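You operate a simulated robot arm through the tools that you are given. There is no shell and no other tool.

You are at the controls of a simulated two-armed robot. One attempt, no reset.

TASK
On the packing bench, fold the grey cloth in half.

The check looks at the end state, three seconds after you hand in, the way a careful person would. Anything else that was tipped, shoved, dropped, spilled or broken makes it a failure. Flat cloth is picked up by pressing the open fingertips on it (5 to 10 N) and closing them slowly along it; thin cloth reads only 2 to 8 mm in the jaws.

THE ROBOT
Two 7-joint arms with two-finger parallel grippers on one trunk, on a base that drives. Base frame: it is fixed to the floor where the robot stands at the start and does not move with it; the origin is under the middle of the robot, x ahead of it, y to its left, z up. Units: m, degrees, N and s.
The left shoulder is at the start at [0.05, 0.187, 0.985], the right one opposite. With the tool pointing down near the work surface each hand reaches from about 0.1 to 0.66 m from the robot's upright axis, wherever it stands, measured 20 degrees to its own side. Places, roughly: grey cloth [2.75, 1.5, 0.75]; packing bench [2.8, 2.2, 0.8]. Payload 3.43 kg a hand.
Tool frame (each hand has its own): the origin (TCP) lies between the finger pads and is the grasp point; the fingertips stand 0.03 m ahead of it; z points along the fingers, y is the line along which they close. The gripper opens to 0.094 m. The fingers are 0.028 m wide and 0.01 m thick; the gripper's body (0.05 by 0.096 m) begins 0.055 m behind the TCP.
Orientation is told as [roll, pitch, yaw] about the base's x, y, z axes, in that order, counted from this pose: with the fingers straight down and closing along the base's y, the tool's x points along the base's -x, its y along +y and its z along -z.

THE INTERFACE
- The arms move only by the tool jog_arm. It takes "left_series", "right_series" or both (then of equal length, played together; a hand with none holds still); each is a list of rows, each an object (a shift or turn left out is 0, a gripper value left out holds the last) with "xyz": the shift along the base's x, y, z in m, a list of three; "rot": the turn, a rotation vector about the base's x, y, z in degrees, a list of three; "fingers": the gripper command, from -1 (fully open) to 1 (shut), values between in proportion. In form: [{"xyz": [dx, dy, dz], "rot": [rx, ry, rz], "fingers": fingers}, ...]. A call has 1 to 20 rows; each row shifts and turns the commanded pose from where the row before left it. Rows are played at 5 a second. More than 0.05 m and 8.6 degrees between two rows, or a gripper value outside its range, and nothing of the call is played. A pose out of reach is approached as far as the arm can. The call stops where the force on the tool passes 40 N (or 10 N more than at its start, if that is more) or the arm is blocked; 0.2 s more then pass. Each finger travels about 0.153 m/s and halts on what it meets, pressing with about 39 N; the grip force reading is that of the motor and also rises with nothing between the fingers. The clock runs only during rows and for 0.2 s after the last one: add rows that do not move to give the fingers time. It gives the time, the measured TCP pose, the force on the tool (base axes), the opening and the grip force at its end, in the units of the frame above (readings bear some noise), with the torque about the TCP (base axes, N m) and any sound that the robot's microphone picked up.
- Cameras (640 x 400 px; columns grow to the right, rows downward): "scene" is now at [0.1499, -0.0082, 1.1432]; the picture's right is [0.10, -1.00, 0.00], its down [-0.58, -0.06, -0.82] and it looks along [0.81, 0.08, -0.58] (base axes); focal length 247 px, centre (320, 200). "left" rides on the left gripper at [0.076, -0.014, -0.103] in its tool frame; the picture's right is [0.18, 0.98, 0.00], its down [-0.75, 0.14, -0.64] and it looks along [-0.63, 0.12, 0.77] (tool axes); focal length 243 px, centre (320, 200). "right" rides on the right gripper at [0.076, 0.014, -0.102] in its tool frame; the picture's right is [-0.18, 0.98, 0.00], its down [-0.75, -0.14, -0.64] and it looks along [-0.63, -0.12, 0.77] (tool axes); focal length 243 px, centre (320, 200). There is no depth. A picture from a camera that has moved, and an enlarged one, comes with that camera's place and axes in the base frame and with its lens. The place of the scene camera against the robot may be out by one fixed shift of up to 0.018 m in any direction.
- grab_frame(camera): a new picture of that camera. No time passes.
- slide_trunk(by): slides the trunk up (or, below 0, down) by that many m; the arms and the scene camera ride with it, the base frame stays. It gives what a move gives, with no picture.
- roll_base(legs): drives the robot by 1 to 6 legs, each [ahead, left, turn to the left] in m, m and degrees, along the robot's own axes; the way and the turn of a leg run together, so that a leg with both is an arc; at most 1.5 m and 180 degrees a leg. The arms and the cameras ride along, it lands a little off, and it stops where it bumps. It gives what a move gives.
- pan_tilt(pan, tilt): turns the head with the scene camera to pan (to the left, within 80 degrees either way) and tilt (down, from -29 to 69), counted from straight ahead of the robot. It gives what a move gives.
- inspect(camera, box): a new picture of the part [left, top, right, bottom] of that camera's present view, enlarged. No time passes.
- close_job(): hands the job in; it is judged then, once.

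Nothing tells you exact positions but the pictures and the camera data. Unless the task says otherwise, let go and move clear before handing in.

The tools are called after "Emit:" as name(argument=value, ...) on one line, values as JSON. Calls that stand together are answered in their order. jog_arm: Moves the arms, as the interface text tells. Its arguments: {"type":"object","properties":{"left_series":{"type":"array"},"right_series":{"type":"array"}},"required":[]} The other tools are called the same way: slide_trunk (by) slides the trunk up or down; roll_base (legs) drives the base; pan_tilt (pan, tilt) turns the head that bears the scene camera; grab_frame (camera) takes a picture; inspect (camera, box) takes an enlarged picture of a part of a camera's view; close_job () hands the job in.

At the start:

```text
time: 0.0
left_ee_pos: [0.5041, 0.2389, 0.9396]
left_ee_rot: [0.0, -0.1, -0.1]
left_contact_force: [0.1, 0.0, -0.1]
left_moment: [0.03, 0.0, 0.01]
left_gripper_width: 0.0941
left_finger_force: 0.1
right_ee_pos: [0.434, -0.1711, 0.9393]
right_ee_rot: [-0.1, 0.0, 0.0]
right_contact_force: [0.3, -0.1, -0.1]
right_moment: [0.01, 0.02, 0.02]
right_gripper_width: 0.0939
right_finger_force: 0.1
trunk travel left (down, up): [-0.2, 0.232]
robot x, y, heading: [-0.0021, 0.0008, -0.1]
head pan, tilt: [5.5, 35.3]
```

scene: 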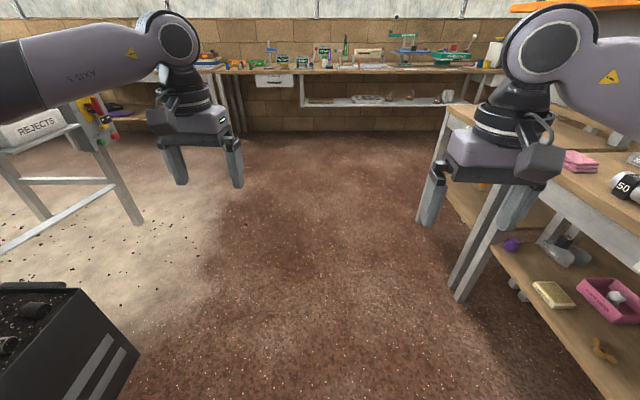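
right: 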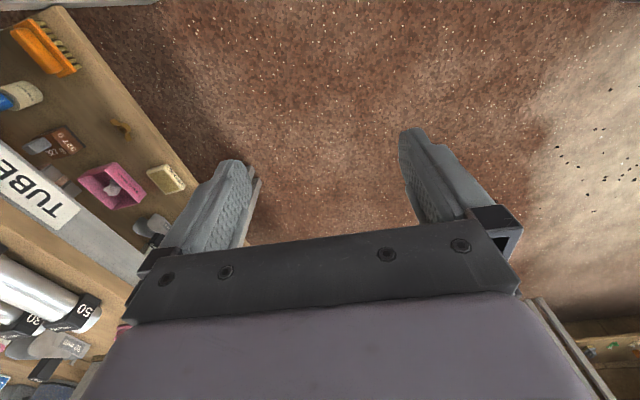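
left: 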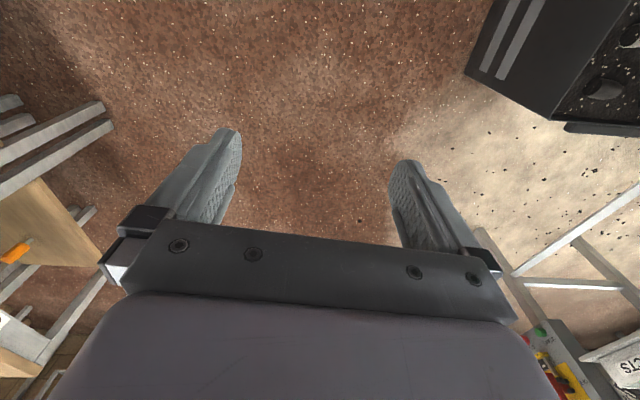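

I see an open floor with a bench along the far wall, a stand on the left and a bench on my right. The packing bench should be ahead and to the left at about [2.8, 2.2], so I'll turn the head that way first.

Emit:
pan_tilt(pan=30, tilt=20)

```text
time: 0.9
left_ee_pos: [0.5043, 0.2404, 0.9394]
left_ee_rot: [0.0, -0.1, -0.1]
left_contact_force: [0.3, -0.6, -0.1]
left_moment: [0.04, 0.04, 0.02]
left_gripper_width: 0.094
left_finger_force: 0.1
right_ee_pos: [0.4329, -0.1706, 0.9405]
right_ee_rot: [0.0, 0.0, 0.0]
right_contact_force: [-0.4, 0.5, -0.4]
right_moment: [0.05, -0.01, 0.01]
right_gripper_width: 0.0941
right_finger_force: 0.1
trunk travel left (down, up): [-0.2, 0.232]
robot x, y, heading: [-0.002, -0.0017, 0.3]
head pan, tilt: [30.0, 20.0]
```

The head is turned to the left now. I'll take a picture to find the packing bench and the grey cloth.

Emit:
grab_frame(camera="scene")

```text
taken
camera scene: at [0.1431, 0.0299, 1.1674], right [0.5, -0.87, 0.0], down [-0.3, -0.17, -0.94], along [0.81, 0.47, -0.34], focal length 247 px, centre (320, 200)
```

scene: 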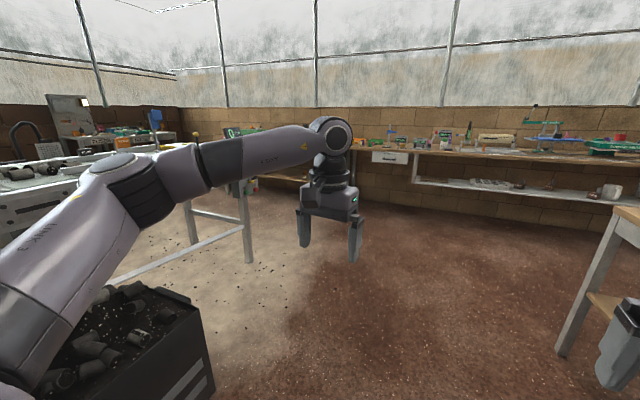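

The left arm hides the place where the cloth should be, near pixel (322,146). I'll enlarge that part to see what is around it.

Emit:
inspect(camera="scene", box=[180, 90, 480, 278])

Emit:
inspect(camera="scene", box=[380, 90, 640, 252])

```text
2.13 times, centred on (330, 184) of scene
camera zoom: at [0.1431, 0.0299, 1.1674], right [0.5, -0.87, 0.0], down [-0.3, -0.17, -0.94], along [0.81, 0.47, -0.34], focal length 526 px, centre (299, 234)
```

zoom: 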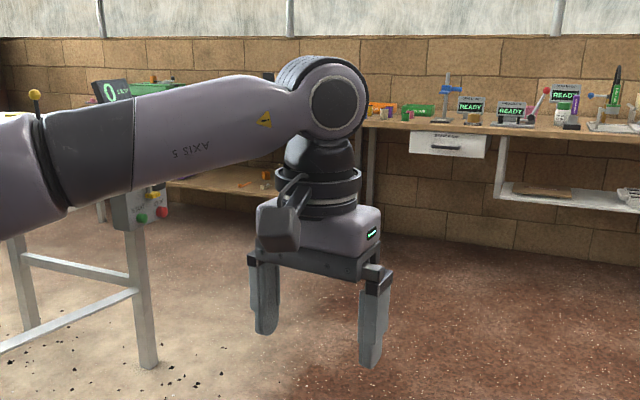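

```text
2.46 times, centred on (510, 171) of scene
camera zoom: at [0.1431, 0.0299, 1.1674], right [0.5, -0.87, 0.0], down [-0.3, -0.17, -0.94], along [0.81, 0.47, -0.34], focal length 608 px, centre (-148, 271)
```

zoom: 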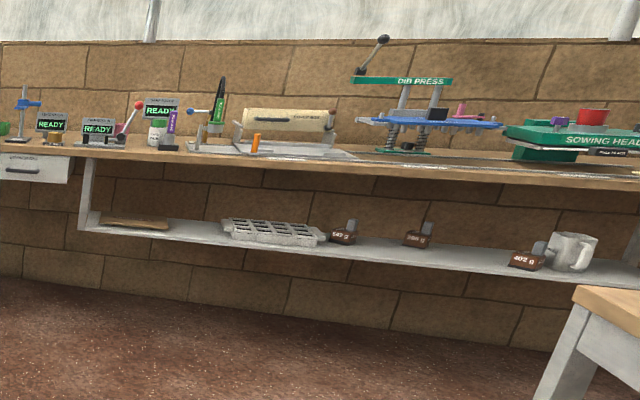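

The floor straight ahead is clear, and a leg of the rejects stand is near [1.33, 1.38]. I'll drive 1.2 m ahead and look left towards [2.75, 1.5].

Emit:
roll_base(legs=[[1.2, 0, 0]])

Emit:
pan_tilt(pan=45, tilt=25)

Emit:
grab_frame(camera="scene")

```text
time: 7.0
left_ee_pos: [1.6989, 0.2503, 0.9394]
left_ee_rot: [0.0, -0.1, 0.6]
left_contact_force: [0.2, 1.1, 0.2]
left_moment: [0.01, 0.01, -0.02]
left_gripper_width: 0.0938
left_finger_force: 0.1
right_ee_pos: [1.6307, -0.1611, 0.9399]
right_ee_rot: [0.0, 0.0, 0.6]
right_contact_force: [-0.1, 0.6, -0.3]
right_moment: [0.02, -0.01, 0.05]
right_gripper_width: 0.0938
right_finger_force: 0.0
trunk travel left (down, up): [-0.2, 0.232]
robot x, y, heading: [1.1939, 0.0052, 0.5]
head pan, tilt: [30.0, 20.0]
```

```text
time: 7.7
left_ee_pos: [1.698, 0.2501, 0.9388]
left_ee_rot: [0.0, -0.1, 0.5]
left_contact_force: [0.6, 0.3, -1.0]
left_moment: [-0.04, 0.01, 0.02]
left_gripper_width: 0.0938
left_finger_force: 0.0
right_ee_pos: [1.6317, -0.1608, 0.9407]
right_ee_rot: [0.0, 0.0, 0.6]
right_contact_force: [0.4, 0.2, 0.0]
right_moment: [0.02, 0.0, 0.0]
right_gripper_width: 0.0939
right_finger_force: 0.1
trunk travel left (down, up): [-0.2, 0.232]
robot x, y, heading: [1.1959, 0.0055, 0.5]
head pan, tilt: [45.0, 25.0]
```

```text
taken
camera scene: at [1.3229, 0.0558, 1.1594], right [0.71, -0.7, 0.0], down [-0.3, -0.3, -0.91], along [0.63, 0.65, -0.42], focal length 247 px, centre (320, 200)
```

scene: 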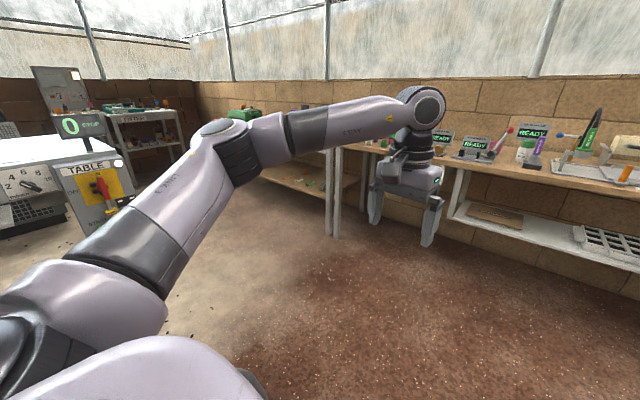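

The packing bench seems to start near [2.7, 1.34] and run to the left along the far wall, but the left arm still hides its top. I'll drive to about [1.7, 1.1], clear of the stand leg, facing ahead, and look between the arms.

Emit:
roll_base(legs=[[0.35, 0, 0], [0, 0.9, 0]])

Emit:
pan_tilt(pan=5, tilt=30)

Emit:
grab_frame(camera="scene")

```text
time: 17.8
left_ee_pos: [2.0405, 1.1418, 0.9396]
left_ee_rot: [0.0, -0.1, 0.6]
left_contact_force: [0.0, 0.4, -0.6]
left_moment: [-0.01, 0.01, -0.03]
left_gripper_width: 0.0937
left_finger_force: 0.1
right_ee_pos: [1.9714, 0.731, 0.9395]
right_ee_rot: [0.0, 0.0, 0.6]
right_contact_force: [0.0, -1.1, -0.1]
right_moment: [0.02, 0.04, -0.02]
right_gripper_width: 0.0941
right_finger_force: 0.1
trunk travel left (down, up): [-0.2, 0.232]
robot x, y, heading: [1.5337, 0.8985, 0.8]
head pan, tilt: [45.0, 25.0]
```

```text
time: 18.8
left_ee_pos: [2.0391, 1.1425, 0.939]
left_ee_rot: [0.0, -0.1, 0.5]
left_contact_force: [0.1, -0.5, 0.0]
left_moment: [-0.02, 0.0, 0.0]
left_gripper_width: 0.094
left_finger_force: 0.1
right_ee_pos: [1.9713, 0.7306, 0.939]
right_ee_rot: [0.0, 0.1, 0.6]
right_contact_force: [0.0, -0.3, -0.3]
right_moment: [-0.03, 0.02, -0.01]
right_gripper_width: 0.094
right_finger_force: 0.0
trunk travel left (down, up): [-0.2, 0.232]
robot x, y, heading: [1.5356, 0.8963, 0.9]
head pan, tilt: [5.0, 30.0]
```

```text
taken
camera scene: at [1.6894, 0.8901, 1.1514], right [0.1, -1.0, 0.0], down [-0.5, -0.05, -0.87], along [0.86, 0.09, -0.5], focal length 247 px, centre (320, 200)
```

scene: 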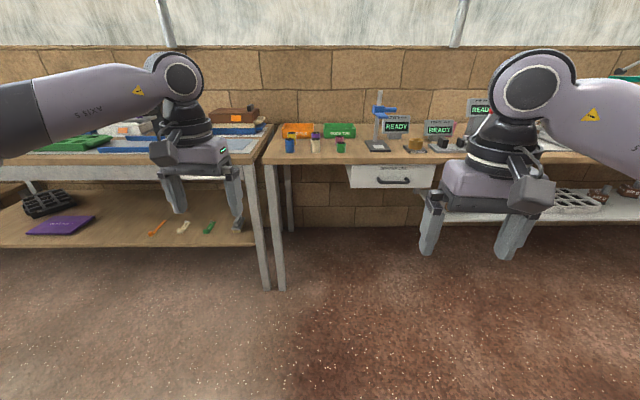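

The packing bench is at the left, its front right leg near [2.65, 1.33], with blue and green things on it. I'll drive 0.4 m ahead and then 0.65 m left to face it and keep clear of the rejects stand.

Emit:
roll_base(legs=[[0.38, 0, 0], [0, 0.65, 0]])

Emit:
pan_tilt(pan=0, tilt=35)

Emit:
grab_frame(camera="scene")

```text
time: 27.0
left_ee_pos: [2.4141, 1.7926, 0.9407]
left_ee_rot: [0.0, -0.1, 0.5]
left_contact_force: [-0.1, 0.0, -0.1]
left_moment: [0.02, -0.03, 0.01]
left_gripper_width: 0.0941
left_finger_force: 0.0
right_ee_pos: [2.3449, 1.3832, 0.9398]
right_ee_rot: [0.1, -0.1, 0.6]
right_contact_force: [0.2, 0.0, -0.2]
right_moment: [-0.01, 0.0, -0.02]
right_gripper_width: 0.0946
right_finger_force: 0.1
trunk travel left (down, up): [-0.2, 0.232]
robot x, y, heading: [1.9096, 1.5485, 0.5]
head pan, tilt: [5.0, 30.0]
```

```text
time: 27.6
left_ee_pos: [2.4138, 1.7942, 0.9404]
left_ee_rot: [0.0, -0.2, 0.7]
left_contact_force: [1.0, 0.4, 0.3]
left_moment: [-0.01, 0.01, -0.04]
left_gripper_width: 0.0938
left_finger_force: 0.0
right_ee_pos: [2.3458, 1.3831, 0.9382]
right_ee_rot: [0.0, 0.0, 0.6]
right_contact_force: [-0.4, -0.2, -0.5]
right_moment: [-0.01, -0.03, -0.02]
right_gripper_width: 0.0939
right_finger_force: 0.1
trunk travel left (down, up): [-0.2, 0.232]
robot x, y, heading: [1.9122, 1.5518, 0.5]
head pan, tilt: [0.0, 35.0]
```

```text
taken
camera scene: at [2.0614, 1.5344, 1.1436], right [0.01, -1.0, 0.0], down [-0.57, -0.01, -0.82], along [0.82, 0.01, -0.57], focal length 247 px, centre (320, 200)
```

scene: 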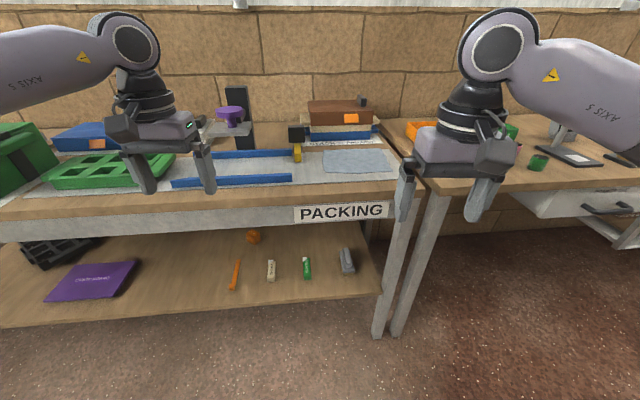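

A light blue-grey sheet lies near the front right of the packing bench, about pixel (358,160). I'll enlarge it.

Emit:
inspect(camera="scene", box=[230, 90, 430, 215])

Emit:
inspect(camera="scene", box=[0, 80, 240, 230])

```text
3.20 times, centred on (330, 152) of scene
camera zoom: at [2.0614, 1.5344, 1.1436], right [0.01, -1.0, 0.0], down [-0.57, -0.01, -0.82], along [0.82, 0.01, -0.57], focal length 791 px, centre (288, 352)
```

zoom: 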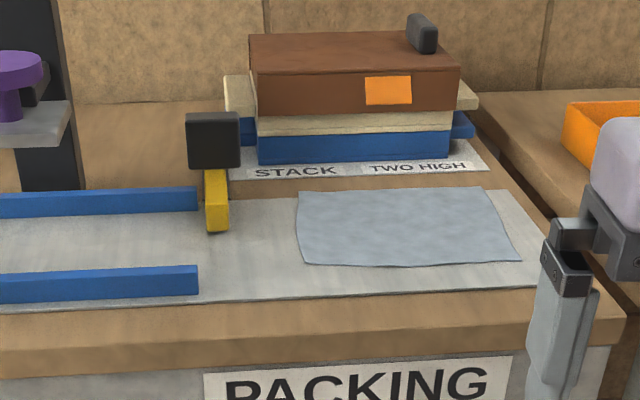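

```text
2.67 times, centred on (120, 155) of scene
camera zoom: at [2.0614, 1.5344, 1.1436], right [0.01, -1.0, 0.0], down [-0.57, -0.01, -0.82], along [0.82, 0.01, -0.57], focal length 659 px, centre (853, 320)
```

zoom: 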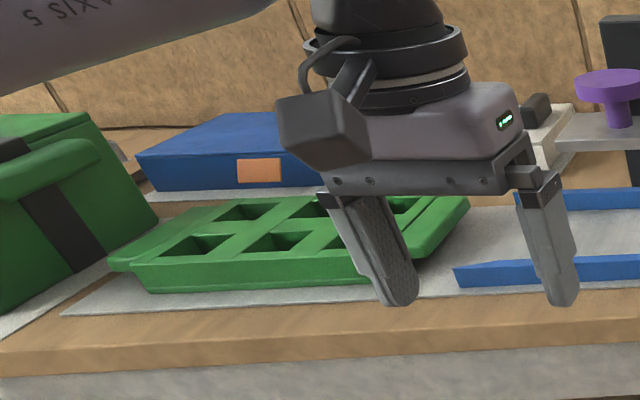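

The grey cloth lies flat at about x 2.78–2.97, y 1.30–1.53, z about 0.75, with boxes behind it and a yellow and black post to its left near [2.86, 1.62]. I'll draw both arms back and up, then drive closer with the cloth centred.

Emit:
jog_arm(left_series=[{"xyz": [-0.03, 0, 0.035]}, {"xyz": [-0.04, 0, 0.035]}, {"xyz": [-0.04, 0, 0.03]}, {"xyz": [-0.04, 0, 0.02]}], right_series=[{"xyz": [-0.03, 0, 0.035]}, {"xyz": [-0.03, 0, 0.035]}, {"xyz": [-0.02, 0, 0.03]}, {"xyz": [-0.02, 0, 0.02]}])

Emit:
roll_base(legs=[[0.22, 0, 0], [0, -0.13, 0]])

Emit:
pan_tilt(pan=0, tilt=40)

Emit:
grab_frame(camera="scene")

```text
refused: row 2 steps farther than a row can; nothing moved
```

```text
time: 30.7
left_ee_pos: [2.6338, 1.667, 0.9397]
left_ee_rot: [0.0, -0.1, 0.5]
left_contact_force: [0.2, -0.6, 0.0]
left_moment: [0.02, 0.03, 0.01]
left_gripper_width: 0.0941
left_finger_force: 0.0
right_ee_pos: [2.5676, 1.2553, 0.9396]
right_ee_rot: [0.0, 0.0, 0.6]
right_contact_force: [0.9, -0.4, 0.2]
right_moment: [-0.02, 0.0, 0.0]
right_gripper_width: 0.094
right_finger_force: 0.0
trunk travel left (down, up): [-0.2, 0.232]
robot x, y, heading: [2.1345, 1.4231, 0.6]
head pan, tilt: [0.0, 35.0]
```

```text
time: 31.4
left_ee_pos: [2.6352, 1.6678, 0.9399]
left_ee_rot: [0.1, -0.1, 0.5]
left_contact_force: [0.5, 0.0, -0.2]
left_moment: [0.01, -0.02, 0.02]
left_gripper_width: 0.0941
left_finger_force: 0.1
right_ee_pos: [2.5664, 1.2564, 0.9404]
right_ee_rot: [0.0, 0.0, 0.6]
right_contact_force: [-0.1, 0.3, 0.7]
right_moment: [-0.01, 0.01, -0.01]
right_gripper_width: 0.0938
right_finger_force: 0.1
trunk travel left (down, up): [-0.2, 0.232]
robot x, y, heading: [2.1297, 1.4237, 0.5]
head pan, tilt: [0.0, 40.0]
```

```text
taken
camera scene: at [2.2799, 1.4071, 1.1361], right [0.01, -1.0, 0.0], down [-0.64, -0.01, -0.77], along [0.77, 0.01, -0.64], focal length 247 px, centre (320, 200)
```

scene: 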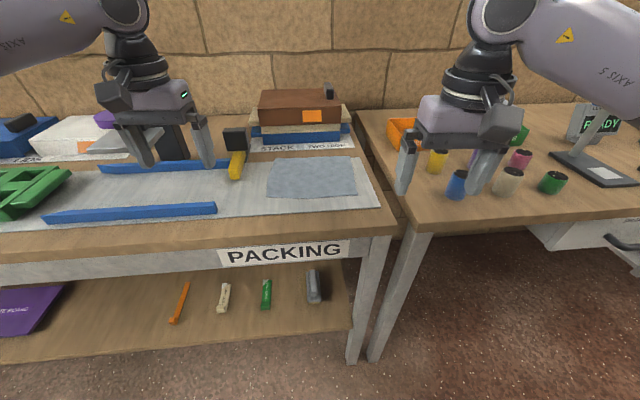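

The arm jog was refused for too big a step, so only the base moved; nothing was touched. I'll draw the arms back in smaller steps and look at the cloth closely from here.

Emit:
jog_arm(left_series=[{"xyz": [-0.03, 0, 0.035]}, {"xyz": [-0.03, 0, 0.035]}, {"xyz": [-0.035, 0, 0.03]}, {"xyz": [-0.04, 0, 0.02]}, {"xyz": [-0.04, 0, 0.0]}], right_series=[{"xyz": [-0.025, 0, 0.035]}, {"xyz": [-0.025, 0, 0.035]}, {"xyz": [-0.02, 0, 0.03]}, {"xyz": [-0.02, 0, 0.02]}, {"xyz": [-0.02, 0, 0.0]}])

Emit:
inspect(camera="scene", box=[200, 80, 410, 211])

```text
time: 32.6
left_ee_pos: [2.4581, 1.6663, 1.0602]
left_ee_rot: [0.0, 0.0, 0.6]
left_contact_force: [0.1, -0.6, -0.4]
left_moment: [0.0, -0.03, 0.0]
left_gripper_width: 0.0939
left_finger_force: 0.2
right_ee_pos: [2.4575, 1.2554, 1.0602]
right_ee_rot: [0.0, 0.0, 0.5]
right_contact_force: [0.5, -0.2, 0.2]
right_moment: [0.01, 0.0, 0.0]
right_gripper_width: 0.094
right_finger_force: 0.0
trunk travel left (down, up): [-0.2, 0.232]
robot x, y, heading: [2.1297, 1.4221, 0.6]
head pan, tilt: [0.0, 40.0]
```

```text
3.05 times, centred on (305, 146) of scene
camera zoom: at [2.2796, 1.4072, 1.1361], right [0.01, -1.0, 0.0], down [-0.64, -0.01, -0.77], along [0.77, 0.01, -0.64], focal length 753 px, centre (366, 366)
```

zoom: 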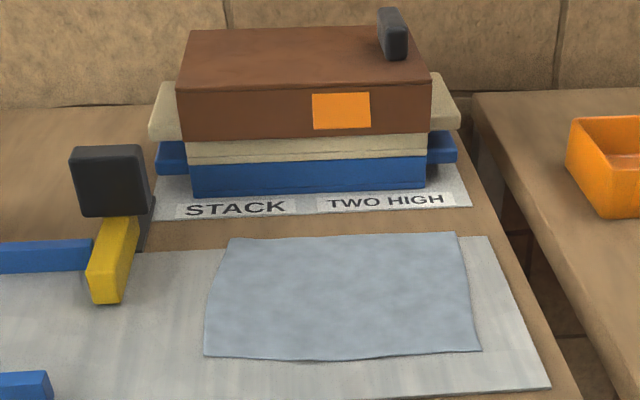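

By comparing the two views, the cloth top sits at z about 0.80, roughly x 2.70–2.865 and y 1.33–1.53, so it is about 0.165 by 0.20 m. I'll drive a bit closer so both hands can reach its near and far edges, then look through the scene camera from above.

Emit:
roll_base(legs=[[0.12, 0.01, 0]])

Emit:
pan_tilt(pan=0, tilt=50)

Emit:
grab_frame(camera="scene")

```text
time: 33.8
left_ee_pos: [2.5788, 1.6766, 1.0599]
left_ee_rot: [0.0, -0.1, 0.6]
left_contact_force: [-0.1, -0.7, 0.0]
left_moment: [0.02, 0.0, -0.01]
left_gripper_width: 0.0937
left_finger_force: 0.0
right_ee_pos: [2.5756, 1.2667, 1.0603]
right_ee_rot: [-0.1, -0.1, 0.7]
right_contact_force: [0.4, -0.5, 0.7]
right_moment: [0.0, 0.02, 0.0]
right_gripper_width: 0.0941
right_finger_force: 0.0
trunk travel left (down, up): [-0.2, 0.232]
robot x, y, heading: [2.255, 1.4335, 0.4]
head pan, tilt: [0.0, 40.0]
```

```text
time: 34.5
left_ee_pos: [2.5785, 1.6778, 1.0599]
left_ee_rot: [-0.1, -0.1, 0.7]
left_contact_force: [0.2, 0.1, 0.3]
left_moment: [0.02, -0.01, -0.01]
left_gripper_width: 0.0943
left_finger_force: 0.0
right_ee_pos: [2.5764, 1.2664, 1.0609]
right_ee_rot: [-0.1, -0.1, 0.5]
right_contact_force: [-0.3, -0.4, 0.2]
right_moment: [0.01, 0.01, 0.02]
right_gripper_width: 0.0939
right_finger_force: 0.0
trunk travel left (down, up): [-0.2, 0.232]
robot x, y, heading: [2.2508, 1.4349, 0.5]
head pan, tilt: [0.0, 50.0]
```

```text
taken
camera scene: at [2.3904, 1.4181, 1.1219], right [0.01, -1.0, 0.0], down [-0.77, -0.01, -0.64], along [0.64, 0.01, -0.77], focal length 247 px, centre (320, 200)
```

scene: 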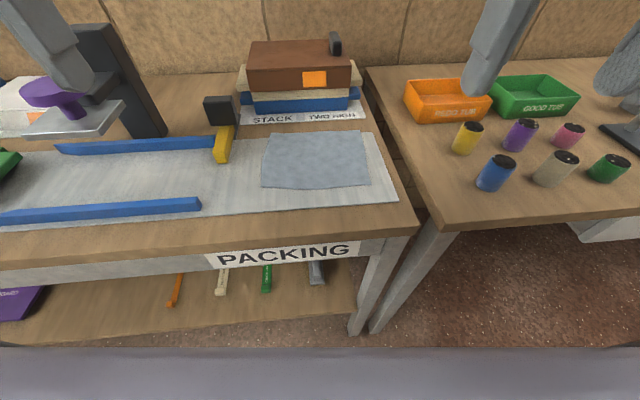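

The robot stands at [2.25, 1.435] without bumping, and the cloth is centred in front of me. I'll enlarge it to fix its corners.

Emit:
inspect(camera="scene", box=[192, 80, 416, 220])

```text
2.86 times, centred on (304, 150) of scene
camera zoom: at [2.3904, 1.4181, 1.1219], right [0.01, -1.0, 0.0], down [-0.77, -0.01, -0.64], along [0.64, 0.01, -0.77], focal length 706 px, centre (366, 343)
```

zoom: 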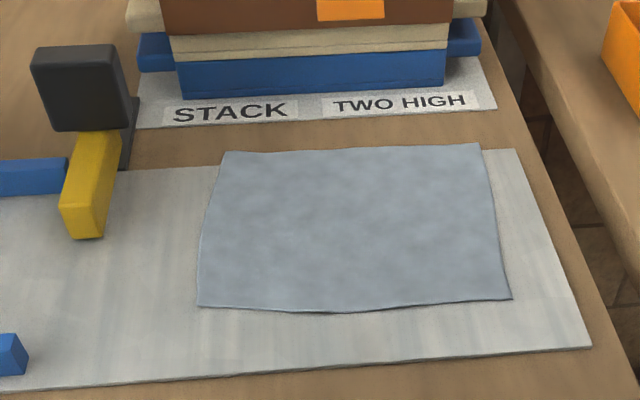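

The cloth corners come out at about BL [2.693, 1.527], BR [2.700, 1.329], TL [2.857, 1.532], TR [2.870, 1.334]. I'll bring both hands, partly closed, above the near corners and check with the wrist cameras.

Emit:
jog_arm(left_series=[{"xyz": [0, -0.046, 0], "fingers": 0.25}, {"xyz": [0, -0.046, 0]}, {"xyz": [0, -0.046, 0]}, {"xyz": [0, -0.045, 0]}, {"xyz": [0.041, 0, 0]}, {"xyz": [0.041, 0, 0]}, {"xyz": [0.041, 0, 0]}, {"xyz": [0, 0, -0.04]}, {"xyz": [0, 0, -0.04]}, {}], right_series=[{"xyz": [0, 0.0235, 0], "fingers": 0.25}, {"xyz": [0, 0.0235, 0]}, {"xyz": [0, 0.0235, 0]}, {"xyz": [0, 0.0235, 0]}, {"xyz": [0.045, 0, 0]}, {"xyz": [0.045, 0, 0]}, {"xyz": [0.045, 0, 0]}, {"xyz": [0, 0, -0.04]}, {"xyz": [0, 0, -0.04]}, {}])

Emit:
grab_frame(camera="left")

Emit:
grab_frame(camera="right")

Emit:
grab_frame(camera="scene")

```text
time: 36.7
left_ee_pos: [2.7012, 1.4947, 0.9804]
left_ee_rot: [0.0, -0.1, 0.7]
left_contact_force: [-0.8, -0.7, -1.0]
left_moment: [0.01, -0.01, 0.0]
left_gripper_width: 0.0348
left_finger_force: 0.0
right_ee_pos: [2.7115, 1.3616, 0.9791]
right_ee_rot: [0.0, 0.0, 0.5]
right_contact_force: [0.2, 0.1, 1.2]
right_moment: [0.02, -0.02, -0.05]
right_gripper_width: 0.0353
right_finger_force: 0.1
trunk travel left (down, up): [-0.2, 0.232]
robot x, y, heading: [2.253, 1.4303, 0.6]
head pan, tilt: [0.0, 50.0]
```

```text
taken
camera left: at [2.625, 1.4791, 1.0836], right [-0.19, 0.98, 0.0], down [0.75, 0.15, 0.64], along [0.63, 0.12, -0.77], focal length 243 px, centre (320, 200)
```

left: 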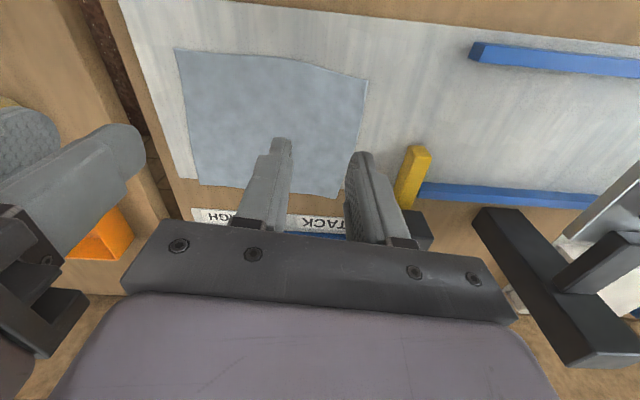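

```text
taken
camera right: at [2.6363, 1.374, 1.0814], right [0.17, 0.98, 0.0], down [0.75, -0.13, 0.64], along [0.63, -0.11, -0.77], focal length 243 px, centre (320, 200)
```

right: 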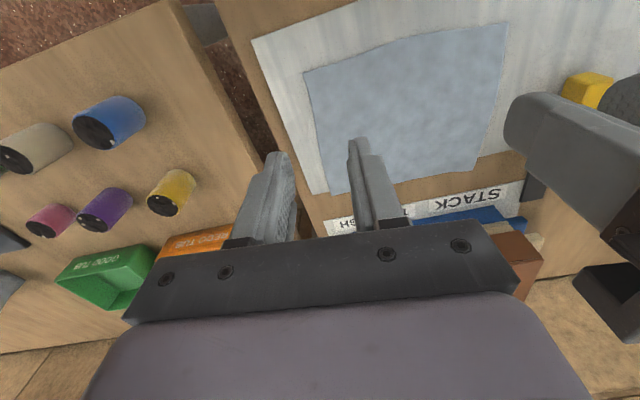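

```text
taken
camera scene: at [2.3904, 1.4181, 1.1219], right [0.01, -1.0, 0.0], down [-0.77, -0.01, -0.64], along [0.64, 0.01, -0.77], focal length 247 px, centre (320, 200)
```

scene: 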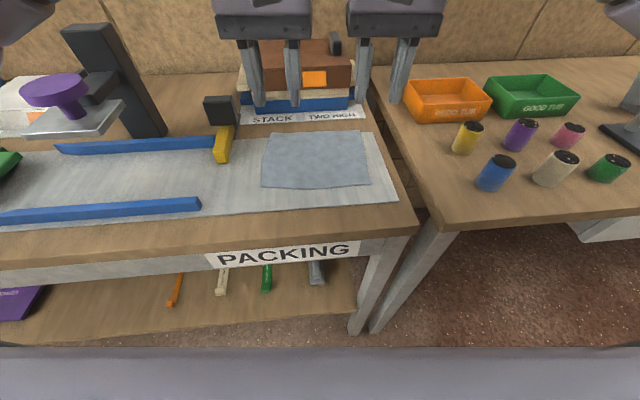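

The wrist cameras agree with each other: in the robot's frame the near corners are about [2.683, 1.543] and [2.693, 1.345], and the cloth is at z about 0.799, so the scene camera is off by roughly [0.009, -0.016]. I'll correct the hands and lower them to about 15 mm above the cloth.

Emit:
jog_arm(left_series=[{"xyz": [-0.009, 0.018, 0]}, {"xyz": [0, 0, -0.04]}, {"xyz": [0, 0, -0.04]}, {"xyz": [0, 0, -0.035]}, {"xyz": [0, 0, -0.02]}, {}], right_series=[{"xyz": [-0.0105, 0.0134, 0]}, {"xyz": [0, 0, -0.04]}, {"xyz": [0, 0, -0.04]}, {"xyz": [0, 0, -0.034]}, {"xyz": [0, 0, -0.02]}, {}])

Emit:
grab_frame(camera="left")

Emit:
grab_frame(camera="right")

Emit:
grab_frame(camera="scene")

```text
time: 38.1
left_ee_pos: [2.6925, 1.5111, 0.844]
left_ee_rot: [0.1, -0.2, 0.6]
left_contact_force: [0.4, -0.3, 0.1]
left_moment: [0.03, 0.02, 0.02]
left_gripper_width: 0.0353
left_finger_force: 0.1
right_ee_pos: [2.7018, 1.3749, 0.8461]
right_ee_rot: [0.0, -0.1, 0.6]
right_contact_force: [0.2, -0.1, -0.2]
right_moment: [0.02, -0.04, 0.01]
right_gripper_width: 0.0353
right_finger_force: 0.0
trunk travel left (down, up): [-0.2, 0.232]
robot x, y, heading: [2.2502, 1.4312, 0.6]
head pan, tilt: [0.0, 50.0]
```

```text
taken
camera left: at [2.6154, 1.4967, 0.9481], right [-0.19, 0.98, 0.0], down [0.75, 0.15, 0.64], along [0.63, 0.12, -0.77], focal length 243 px, centre (320, 200)
```

left: 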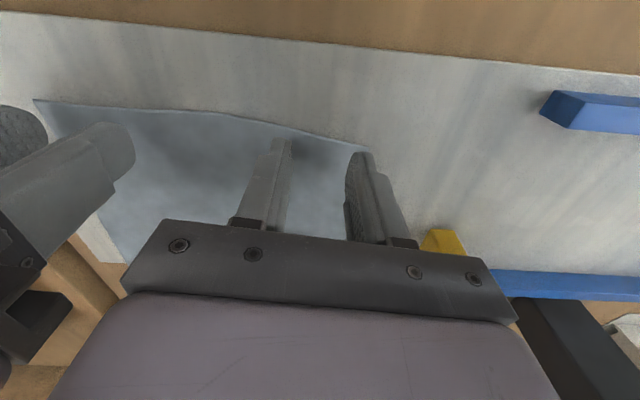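

```text
taken
camera right: at [2.6258, 1.3872, 0.9478], right [0.17, 0.98, 0.0], down [0.75, -0.13, 0.64], along [0.63, -0.11, -0.77], focal length 243 px, centre (320, 200)
```

right: 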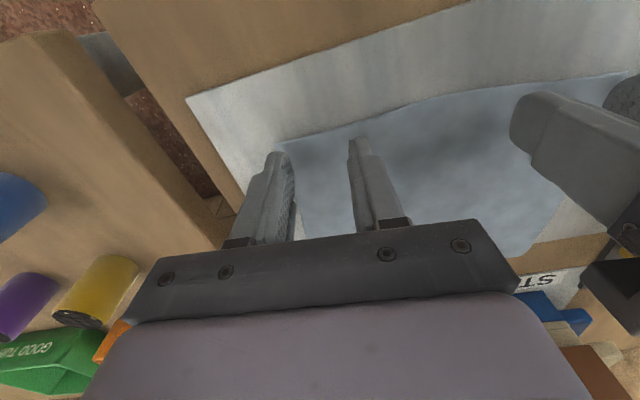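

```text
taken
camera scene: at [2.3904, 1.4181, 1.1219], right [0.01, -1.0, 0.0], down [-0.77, -0.01, -0.64], along [0.64, 0.01, -0.77], focal length 247 px, centre (320, 200)
```

scene: 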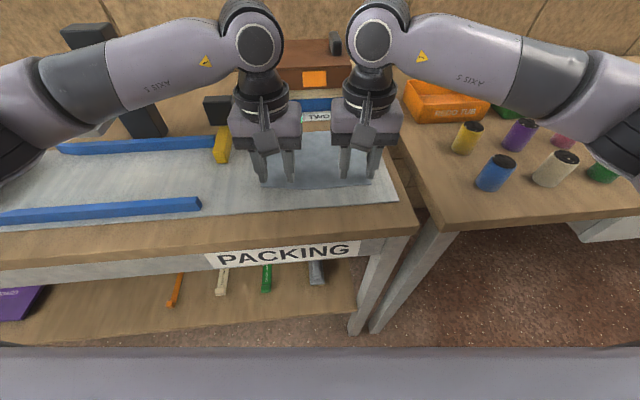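

Both hands hover near the corners. I'll enlarge the finger areas to check the tips against the cloth edges.

Emit:
inspect(camera="left", box=[220, 90, 440, 228])

Emit:
inspect(camera="right", box=[220, 90, 440, 228])

Emit:
inspect(camera="scene", box=[220, 110, 420, 235])

```text
2.90 times, centred on (330, 159) of left
camera zoom: at [2.6154, 1.4967, 0.9481], right [-0.19, 0.98, 0.0], down [0.75, 0.15, 0.64], along [0.63, 0.12, -0.77], focal length 703 px, centre (291, 319)
```

zoom: 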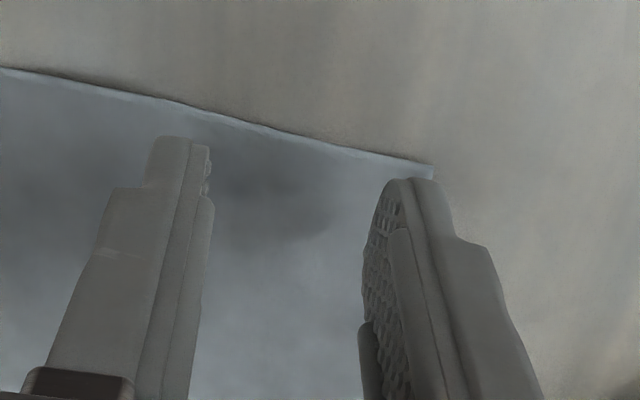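

```text
2.90 times, centred on (330, 159) of right
camera zoom: at [2.6258, 1.3872, 0.9478], right [0.17, 0.98, 0.0], down [0.75, -0.13, 0.64], along [0.63, -0.11, -0.77], focal length 703 px, centre (291, 319)
```

zoom: 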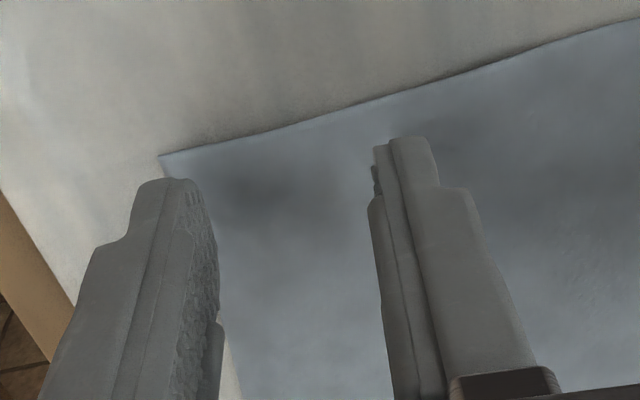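

```text
3.20 times, centred on (320, 172) of scene
camera zoom: at [2.3904, 1.4181, 1.1219], right [0.01, -1.0, 0.0], down [-0.77, -0.01, -0.64], along [0.64, 0.01, -0.77], focal length 791 px, centre (320, 288)
```

zoom: 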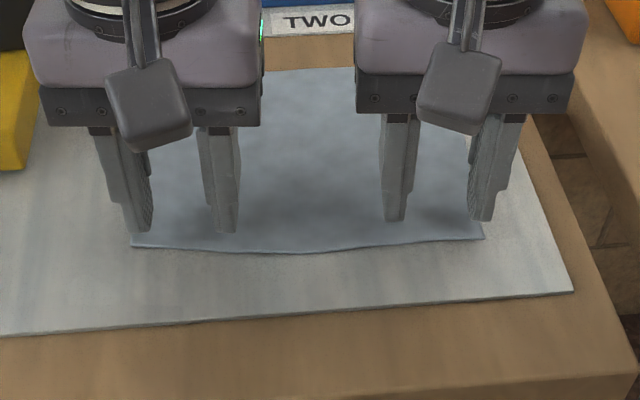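

The tips line up well: each hand's outer finger is just inside its corner and the finger width spans the near edge. I'll lower to just above contact and then press in millimetre steps.

Emit:
jog_arm(left_series=[{"xyz": [0, 0.001, -0.006]}, {"xyz": [0, 0, -0.005]}, {"xyz": [0, 0, -0.001]}, {}], right_series=[{"xyz": [0, 0, -0.007]}, {"xyz": [0, 0, -0.006]}, {"xyz": [0, 0, -0.001]}, {}])

Emit:
jog_arm(left_series=[{"xyz": [0, 0, -0.001]}, {"xyz": [0, 0, -0.001]}, {}], right_series=[{"xyz": [0, 0, -0.001]}, {"xyz": [0, 0, -0.001]}, {}])

```text
time: 39.1
left_ee_pos: [2.6932, 1.5132, 0.8357]
left_ee_rot: [-0.2, -0.5, 0.6]
left_contact_force: [2.4, 0.8, 12.9]
left_moment: [0.09, -0.03, -0.02]
left_gripper_width: 0.0356
left_finger_force: 0.1
right_ee_pos: [2.7015, 1.374, 0.8352]
right_ee_rot: [0.1, -0.3, 0.5]
right_contact_force: [2.5, -1.1, 23.5]
right_moment: [-0.17, -0.03, 0.03]
right_gripper_width: 0.035
right_finger_force: 0.0
trunk travel left (down, up): [-0.2, 0.232]
robot x, y, heading: [2.2516, 1.4351, 0.7]
head pan, tilt: [0.0, 50.0]
```

```text
time: 39.9
left_ee_pos: [2.6905, 1.5126, 0.8349]
left_ee_rot: [-0.2, -0.6, 0.5]
left_contact_force: [5.7, 2.3, 30.0]
left_moment: [0.28, -0.06, -0.02]
left_gripper_width: 0.0355
left_finger_force: 0.1
right_ee_pos: [2.7004, 1.3752, 0.8353]
right_ee_rot: [0.2, -0.6, 0.5]
right_contact_force: [5.6, -2.7, 34.1]
right_moment: [-0.36, -0.07, 0.09]
right_gripper_width: 0.0352
right_finger_force: 0.5
trunk travel left (down, up): [-0.2, 0.232]
robot x, y, heading: [2.2491, 1.4348, 0.8]
head pan, tilt: [0.0, 50.0]
```

The tips touch at TCP z about 0.835, and I am now pressing with about 30 N, which is too much. I'll ease both hands up to reach 5–10 N before closing.

Emit:
jog_arm(left_series=[{"xyz": [0, 0, 0.0025]}, {}, {}], right_series=[{"xyz": [0, 0, 0.0035]}, {}, {}])

```text
time: 40.7
left_ee_pos: [2.6909, 1.5127, 0.8355]
left_ee_rot: [0.0, -0.4, 0.6]
left_contact_force: [4.1, -0.7, 23.1]
left_moment: [0.09, -0.08, -0.01]
left_gripper_width: 0.0353
left_finger_force: 0.1
right_ee_pos: [2.699, 1.3749, 0.8361]
right_ee_rot: [0.0, -0.2, 0.6]
right_contact_force: [3.5, 1.3, 21.0]
right_moment: [-0.17, -0.05, 0.01]
right_gripper_width: 0.0353
right_finger_force: 0.1
trunk travel left (down, up): [-0.2, 0.232]
robot x, y, heading: [2.2516, 1.4341, 0.6]
head pan, tilt: [0.0, 50.0]
```

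Still about 22 N on each hand. I'll ease up a few more millimetres.

Emit:
jog_arm(left_series=[{"xyz": [0, 0, 0.0035]}, {}, {}], right_series=[{"xyz": [0, 0, 0.003]}, {}, {}])

```text
time: 41.5
left_ee_pos: [2.6908, 1.5141, 0.836]
left_ee_rot: [0.1, -0.1, 0.7]
left_contact_force: [-0.5, -0.3, 2.2]
left_moment: [-0.03, 0.0, 0.0]
left_gripper_width: 0.0354
left_finger_force: 0.0
right_ee_pos: [2.6998, 1.3741, 0.836]
right_ee_rot: [-0.1, 0.1, 0.7]
right_contact_force: [-0.9, 0.7, 5.7]
right_moment: [0.0, 0.01, -0.01]
right_gripper_width: 0.0352
right_finger_force: 0.1
trunk travel left (down, up): [-0.2, 0.232]
robot x, y, heading: [2.2473, 1.4325, 0.6]
head pan, tilt: [0.0, 50.0]
```

Left presses about 2 N and right about 6 N. I'll add a touch of pressure and begin closing slowly, moving each hand slightly inwards so the middle of the cloth is not stretched.

Emit:
jog_arm(left_series=[{"xyz": [0, 0, -0.001]}, {"fingers": 0.29, "xyz": [0, -0.0006, 0]}, {"fingers": 0.33, "xyz": [0, -0.0006, 0]}, {"fingers": 0.37, "xyz": [0, -0.0006, 0]}, {"fingers": 0.41, "xyz": [0, -0.0006, 0]}, {}], right_series=[{"xyz": [0, 0, -0.0005]}, {"fingers": 0.29, "xyz": [0, 0.0006, 0]}, {"fingers": 0.33, "xyz": [0, 0.0006, 0]}, {"fingers": 0.37, "xyz": [0, 0.0006, 0]}, {"fingers": 0.41, "xyz": [0, 0.0006, 0]}, {}])

Emit:
inspect(camera="left", box=[220, 90, 440, 228])

Emit:
inspect(camera="right", box=[220, 90, 440, 228])

```text
time: 42.9
left_ee_pos: [2.6929, 1.5116, 0.8361]
left_ee_rot: [0.1, -0.1, 0.6]
left_contact_force: [1.1, -0.8, 1.4]
left_moment: [-0.01, 0.0, 0.02]
left_gripper_width: 0.0277
left_finger_force: 0.0
right_ee_pos: [2.6999, 1.3756, 0.8358]
right_ee_rot: [0.0, 0.0, 0.6]
right_contact_force: [0.1, -0.3, 0.7]
right_moment: [0.01, -0.02, 0.01]
right_gripper_width: 0.0276
right_finger_force: 0.0
trunk travel left (down, up): [-0.2, 0.232]
robot x, y, heading: [2.2511, 1.4333, 0.4]
head pan, tilt: [0.0, 50.0]
```

```text
2.90 times, centred on (330, 159) of left
camera zoom: at [2.6159, 1.4957, 0.9397], right [-0.19, 0.98, 0.0], down [0.75, 0.15, 0.64], along [0.63, 0.13, -0.77], focal length 703 px, centre (291, 319)
```

zoom: 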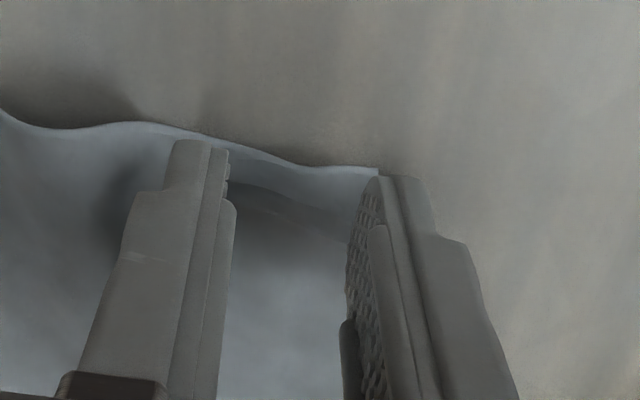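

```text
2.90 times, centred on (330, 159) of right
camera zoom: at [2.6252, 1.3896, 0.9381], right [0.17, 0.98, 0.0], down [0.75, -0.13, 0.64], along [0.63, -0.11, -0.77], focal length 703 px, centre (291, 319)
```

zoom: 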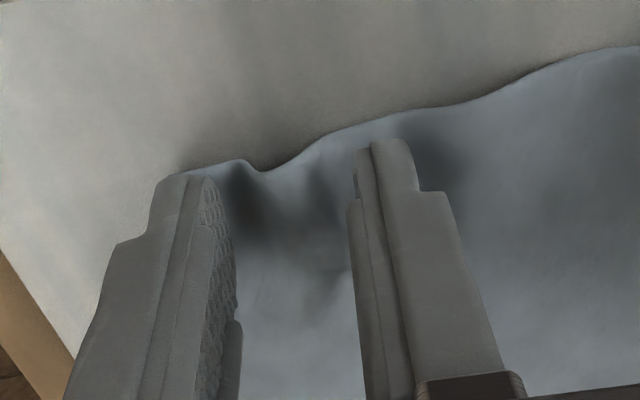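

The cloth starts to ruck up between the fingers, but the pressing force has dropped to about 1 N. I'll press down a little more and check before closing on.

Emit:
jog_arm(left_series=[{"xyz": [0, 0, -0.0012]}, {}], right_series=[{"xyz": [0, 0, -0.0015]}, {}])

```text
time: 43.5
left_ee_pos: [2.6926, 1.511, 0.8354]
left_ee_rot: [0.0, -0.3, 0.6]
left_contact_force: [1.9, 0.1, 5.3]
left_moment: [0.04, -0.03, -0.03]
left_gripper_width: 0.0275
left_finger_force: 0.1
right_ee_pos: [2.6999, 1.3762, 0.8361]
right_ee_rot: [-0.1, -0.1, 0.5]
right_contact_force: [0.8, -0.2, 5.7]
right_moment: [-0.03, 0.01, 0.01]
right_gripper_width: 0.0276
right_finger_force: 0.2
trunk travel left (down, up): [-0.2, 0.232]
robot x, y, heading: [2.2525, 1.432, 0.5]
head pan, tilt: [0.0, 50.0]
```

Both hands press with about 5.5 N now. I'll keep closing slowly.

Emit:
jog_arm(left_series=[{"xyz": [0, 0, -0.0005], "fingers": 0.45}, {"fingers": 0.49, "xyz": [0, -0.0006, -0.0002]}, {"fingers": 0.53, "xyz": [0, -0.0006, 0]}, {"fingers": 0.57, "xyz": [0, -0.0006, -0.0002]}, {"fingers": 0.61, "xyz": [0, -0.0006, 0]}, {"fingers": 0.65, "xyz": [0, -0.0006, 0]}, {}], right_series=[{"xyz": [0, 0, -0.0005], "fingers": 0.45}, {"fingers": 0.49, "xyz": [0, 0.0006, -0.0002]}, {"fingers": 0.53, "xyz": [0, 0.0006, 0]}, {"fingers": 0.57, "xyz": [0, 0.0006, -0.0002]}, {"fingers": 0.61, "xyz": [0, 0.0006, 0]}, {"fingers": 0.65, "xyz": [0, 0.0006, 0]}, {}])

Emit:
inspect(camera="left", box=[220, 90, 440, 228])

Emit:
inspect(camera="right", box=[220, 90, 440, 228])

Emit:
inspect(camera="scene", box=[220, 110, 420, 235])

```text
time: 45.1
left_ee_pos: [2.6914, 1.5086, 0.8364]
left_ee_rot: [-0.1, -0.2, 0.6]
left_contact_force: [0.6, 1.5, 13.1]
left_moment: [0.0, 0.05, 0.0]
left_gripper_width: 0.0155
left_finger_force: 0.1
right_ee_pos: [2.6996, 1.3795, 0.8359]
right_ee_rot: [0.0, -0.2, 0.6]
right_contact_force: [0.6, 0.9, 15.8]
right_moment: [-0.03, 0.04, 0.01]
right_gripper_width: 0.015
right_finger_force: 0.0
trunk travel left (down, up): [-0.2, 0.232]
robot x, y, heading: [2.2517, 1.4342, 0.6]
head pan, tilt: [0.0, 50.0]
```

```text
2.90 times, centred on (330, 159) of left
camera zoom: at [2.6146, 1.4932, 0.939], right [-0.19, 0.98, 0.0], down [0.75, 0.15, 0.65], along [0.63, 0.13, -0.76], focal length 703 px, centre (291, 319)
```

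zoom: 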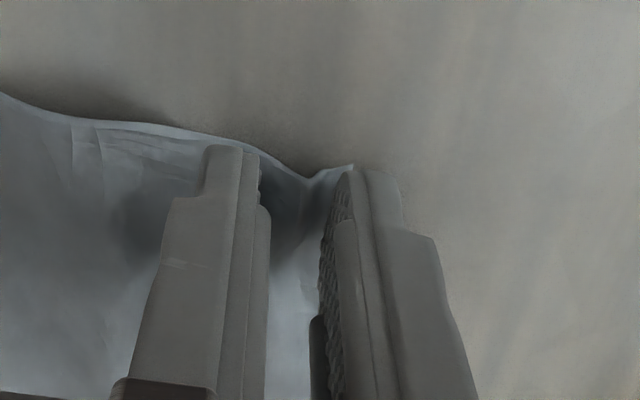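

```text
2.90 times, centred on (330, 159) of right
camera zoom: at [2.6242, 1.3928, 0.9373], right [0.17, 0.98, 0.0], down [0.75, -0.13, 0.64], along [0.63, -0.11, -0.76], focal length 703 px, centre (291, 319)
```

zoom: 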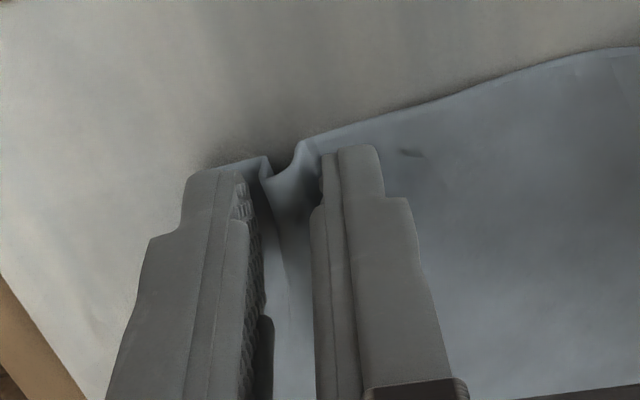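

```text
3.20 times, centred on (320, 172) of scene
camera zoom: at [2.3886, 1.4182, 1.1223], right [0.01, -1.0, 0.0], down [-0.76, -0.01, -0.64], along [0.64, 0.01, -0.76], focal length 791 px, centre (320, 288)
```

zoom: 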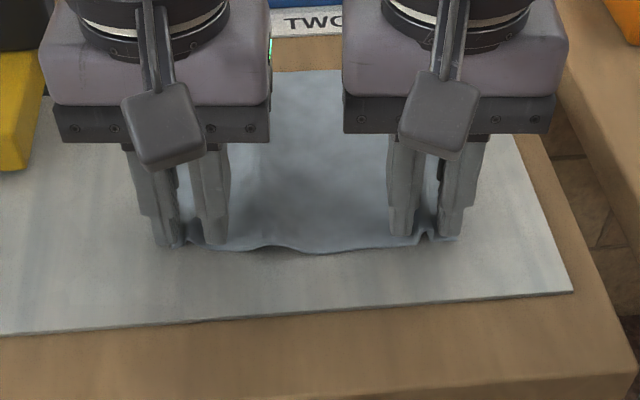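

The ruck is forming well in both jaws, with the pressing force a little high at 13–16 N. I'll ease off slightly and close the rest of the way.

Emit:
jog_arm(left_series=[{"xyz": [0, 0, 0.0007], "fingers": 0.69}, {"fingers": 0.73, "xyz": [0, -0.0005, 0]}, {"fingers": 0.77, "xyz": [0, -0.0005, 0]}, {"fingers": 0.81, "xyz": [0, -0.0005, 0]}, {"fingers": 0.85, "xyz": [0, 0, 0]}, {"fingers": 0.89}, {"fingers": 0.94}, {"fingers": 1.0}, {}, {}], right_series=[{"xyz": [0, 0, 0.001], "fingers": 0.69}, {"fingers": 0.73, "xyz": [0, 0.0005, 0]}, {"fingers": 0.77, "xyz": [0, 0.0005, 0]}, {"fingers": 0.81, "xyz": [0, 0.0005, 0]}, {"fingers": 0.85, "xyz": [0, 0, 0]}, {"fingers": 0.89}, {"fingers": 0.94}, {"fingers": 1.0}, {}, {}])

Emit:
inspect(camera="left", box=[220, 90, 440, 228])

Emit:
inspect(camera="right", box=[220, 90, 440, 228])

Emit:
inspect(camera="scene", box=[220, 110, 420, 235])

```text
time: 47.3
left_ee_pos: [2.6921, 1.5056, 0.8357]
left_ee_rot: [-0.1, -0.3, 0.6]
left_contact_force: [-0.6, -2.5, 7.2]
left_moment: [-0.1, 0.01, 0.0]
left_gripper_width: 0.0021
left_finger_force: 36.8
right_ee_pos: [2.7002, 1.3803, 0.835]
right_ee_rot: [0.0, -0.1, 0.6]
right_contact_force: [-0.3, 2.5, 9.4]
right_moment: [0.09, -0.02, 0.04]
right_gripper_width: 0.0023
right_finger_force: 37.0
trunk travel left (down, up): [-0.2, 0.232]
robot x, y, heading: [2.2506, 1.4325, 0.9]
head pan, tilt: [0.0, 50.0]
```

```text
2.90 times, centred on (330, 159) of left
camera zoom: at [2.6152, 1.4914, 0.9392], right [-0.19, 0.98, 0.0], down [0.75, 0.15, 0.64], along [0.63, 0.12, -0.77], focal length 703 px, centre (291, 319)
```

zoom: 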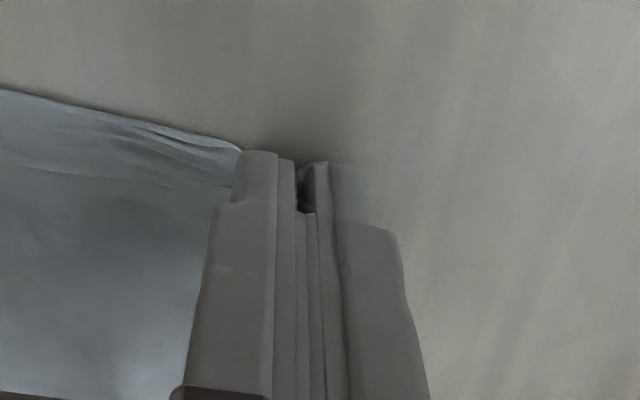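

```text
2.90 times, centred on (330, 159) of right
camera zoom: at [2.6247, 1.3943, 0.9375], right [0.17, 0.98, 0.0], down [0.75, -0.13, 0.64], along [0.63, -0.11, -0.77], focal length 703 px, centre (291, 319)
```

zoom: 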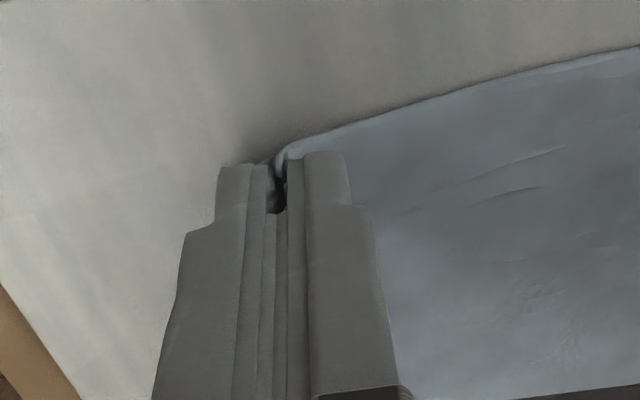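

```text
3.20 times, centred on (320, 172) of scene
camera zoom: at [2.3894, 1.4181, 1.1221], right [0.01, -1.0, 0.0], down [-0.77, -0.01, -0.64], along [0.64, 0.01, -0.77], focal length 791 px, centre (320, 288)
```

zoom: 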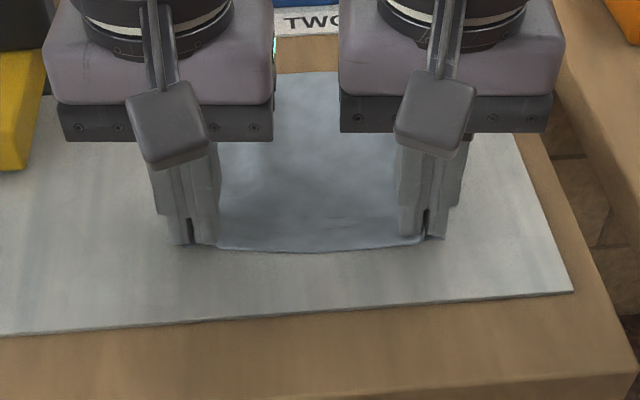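

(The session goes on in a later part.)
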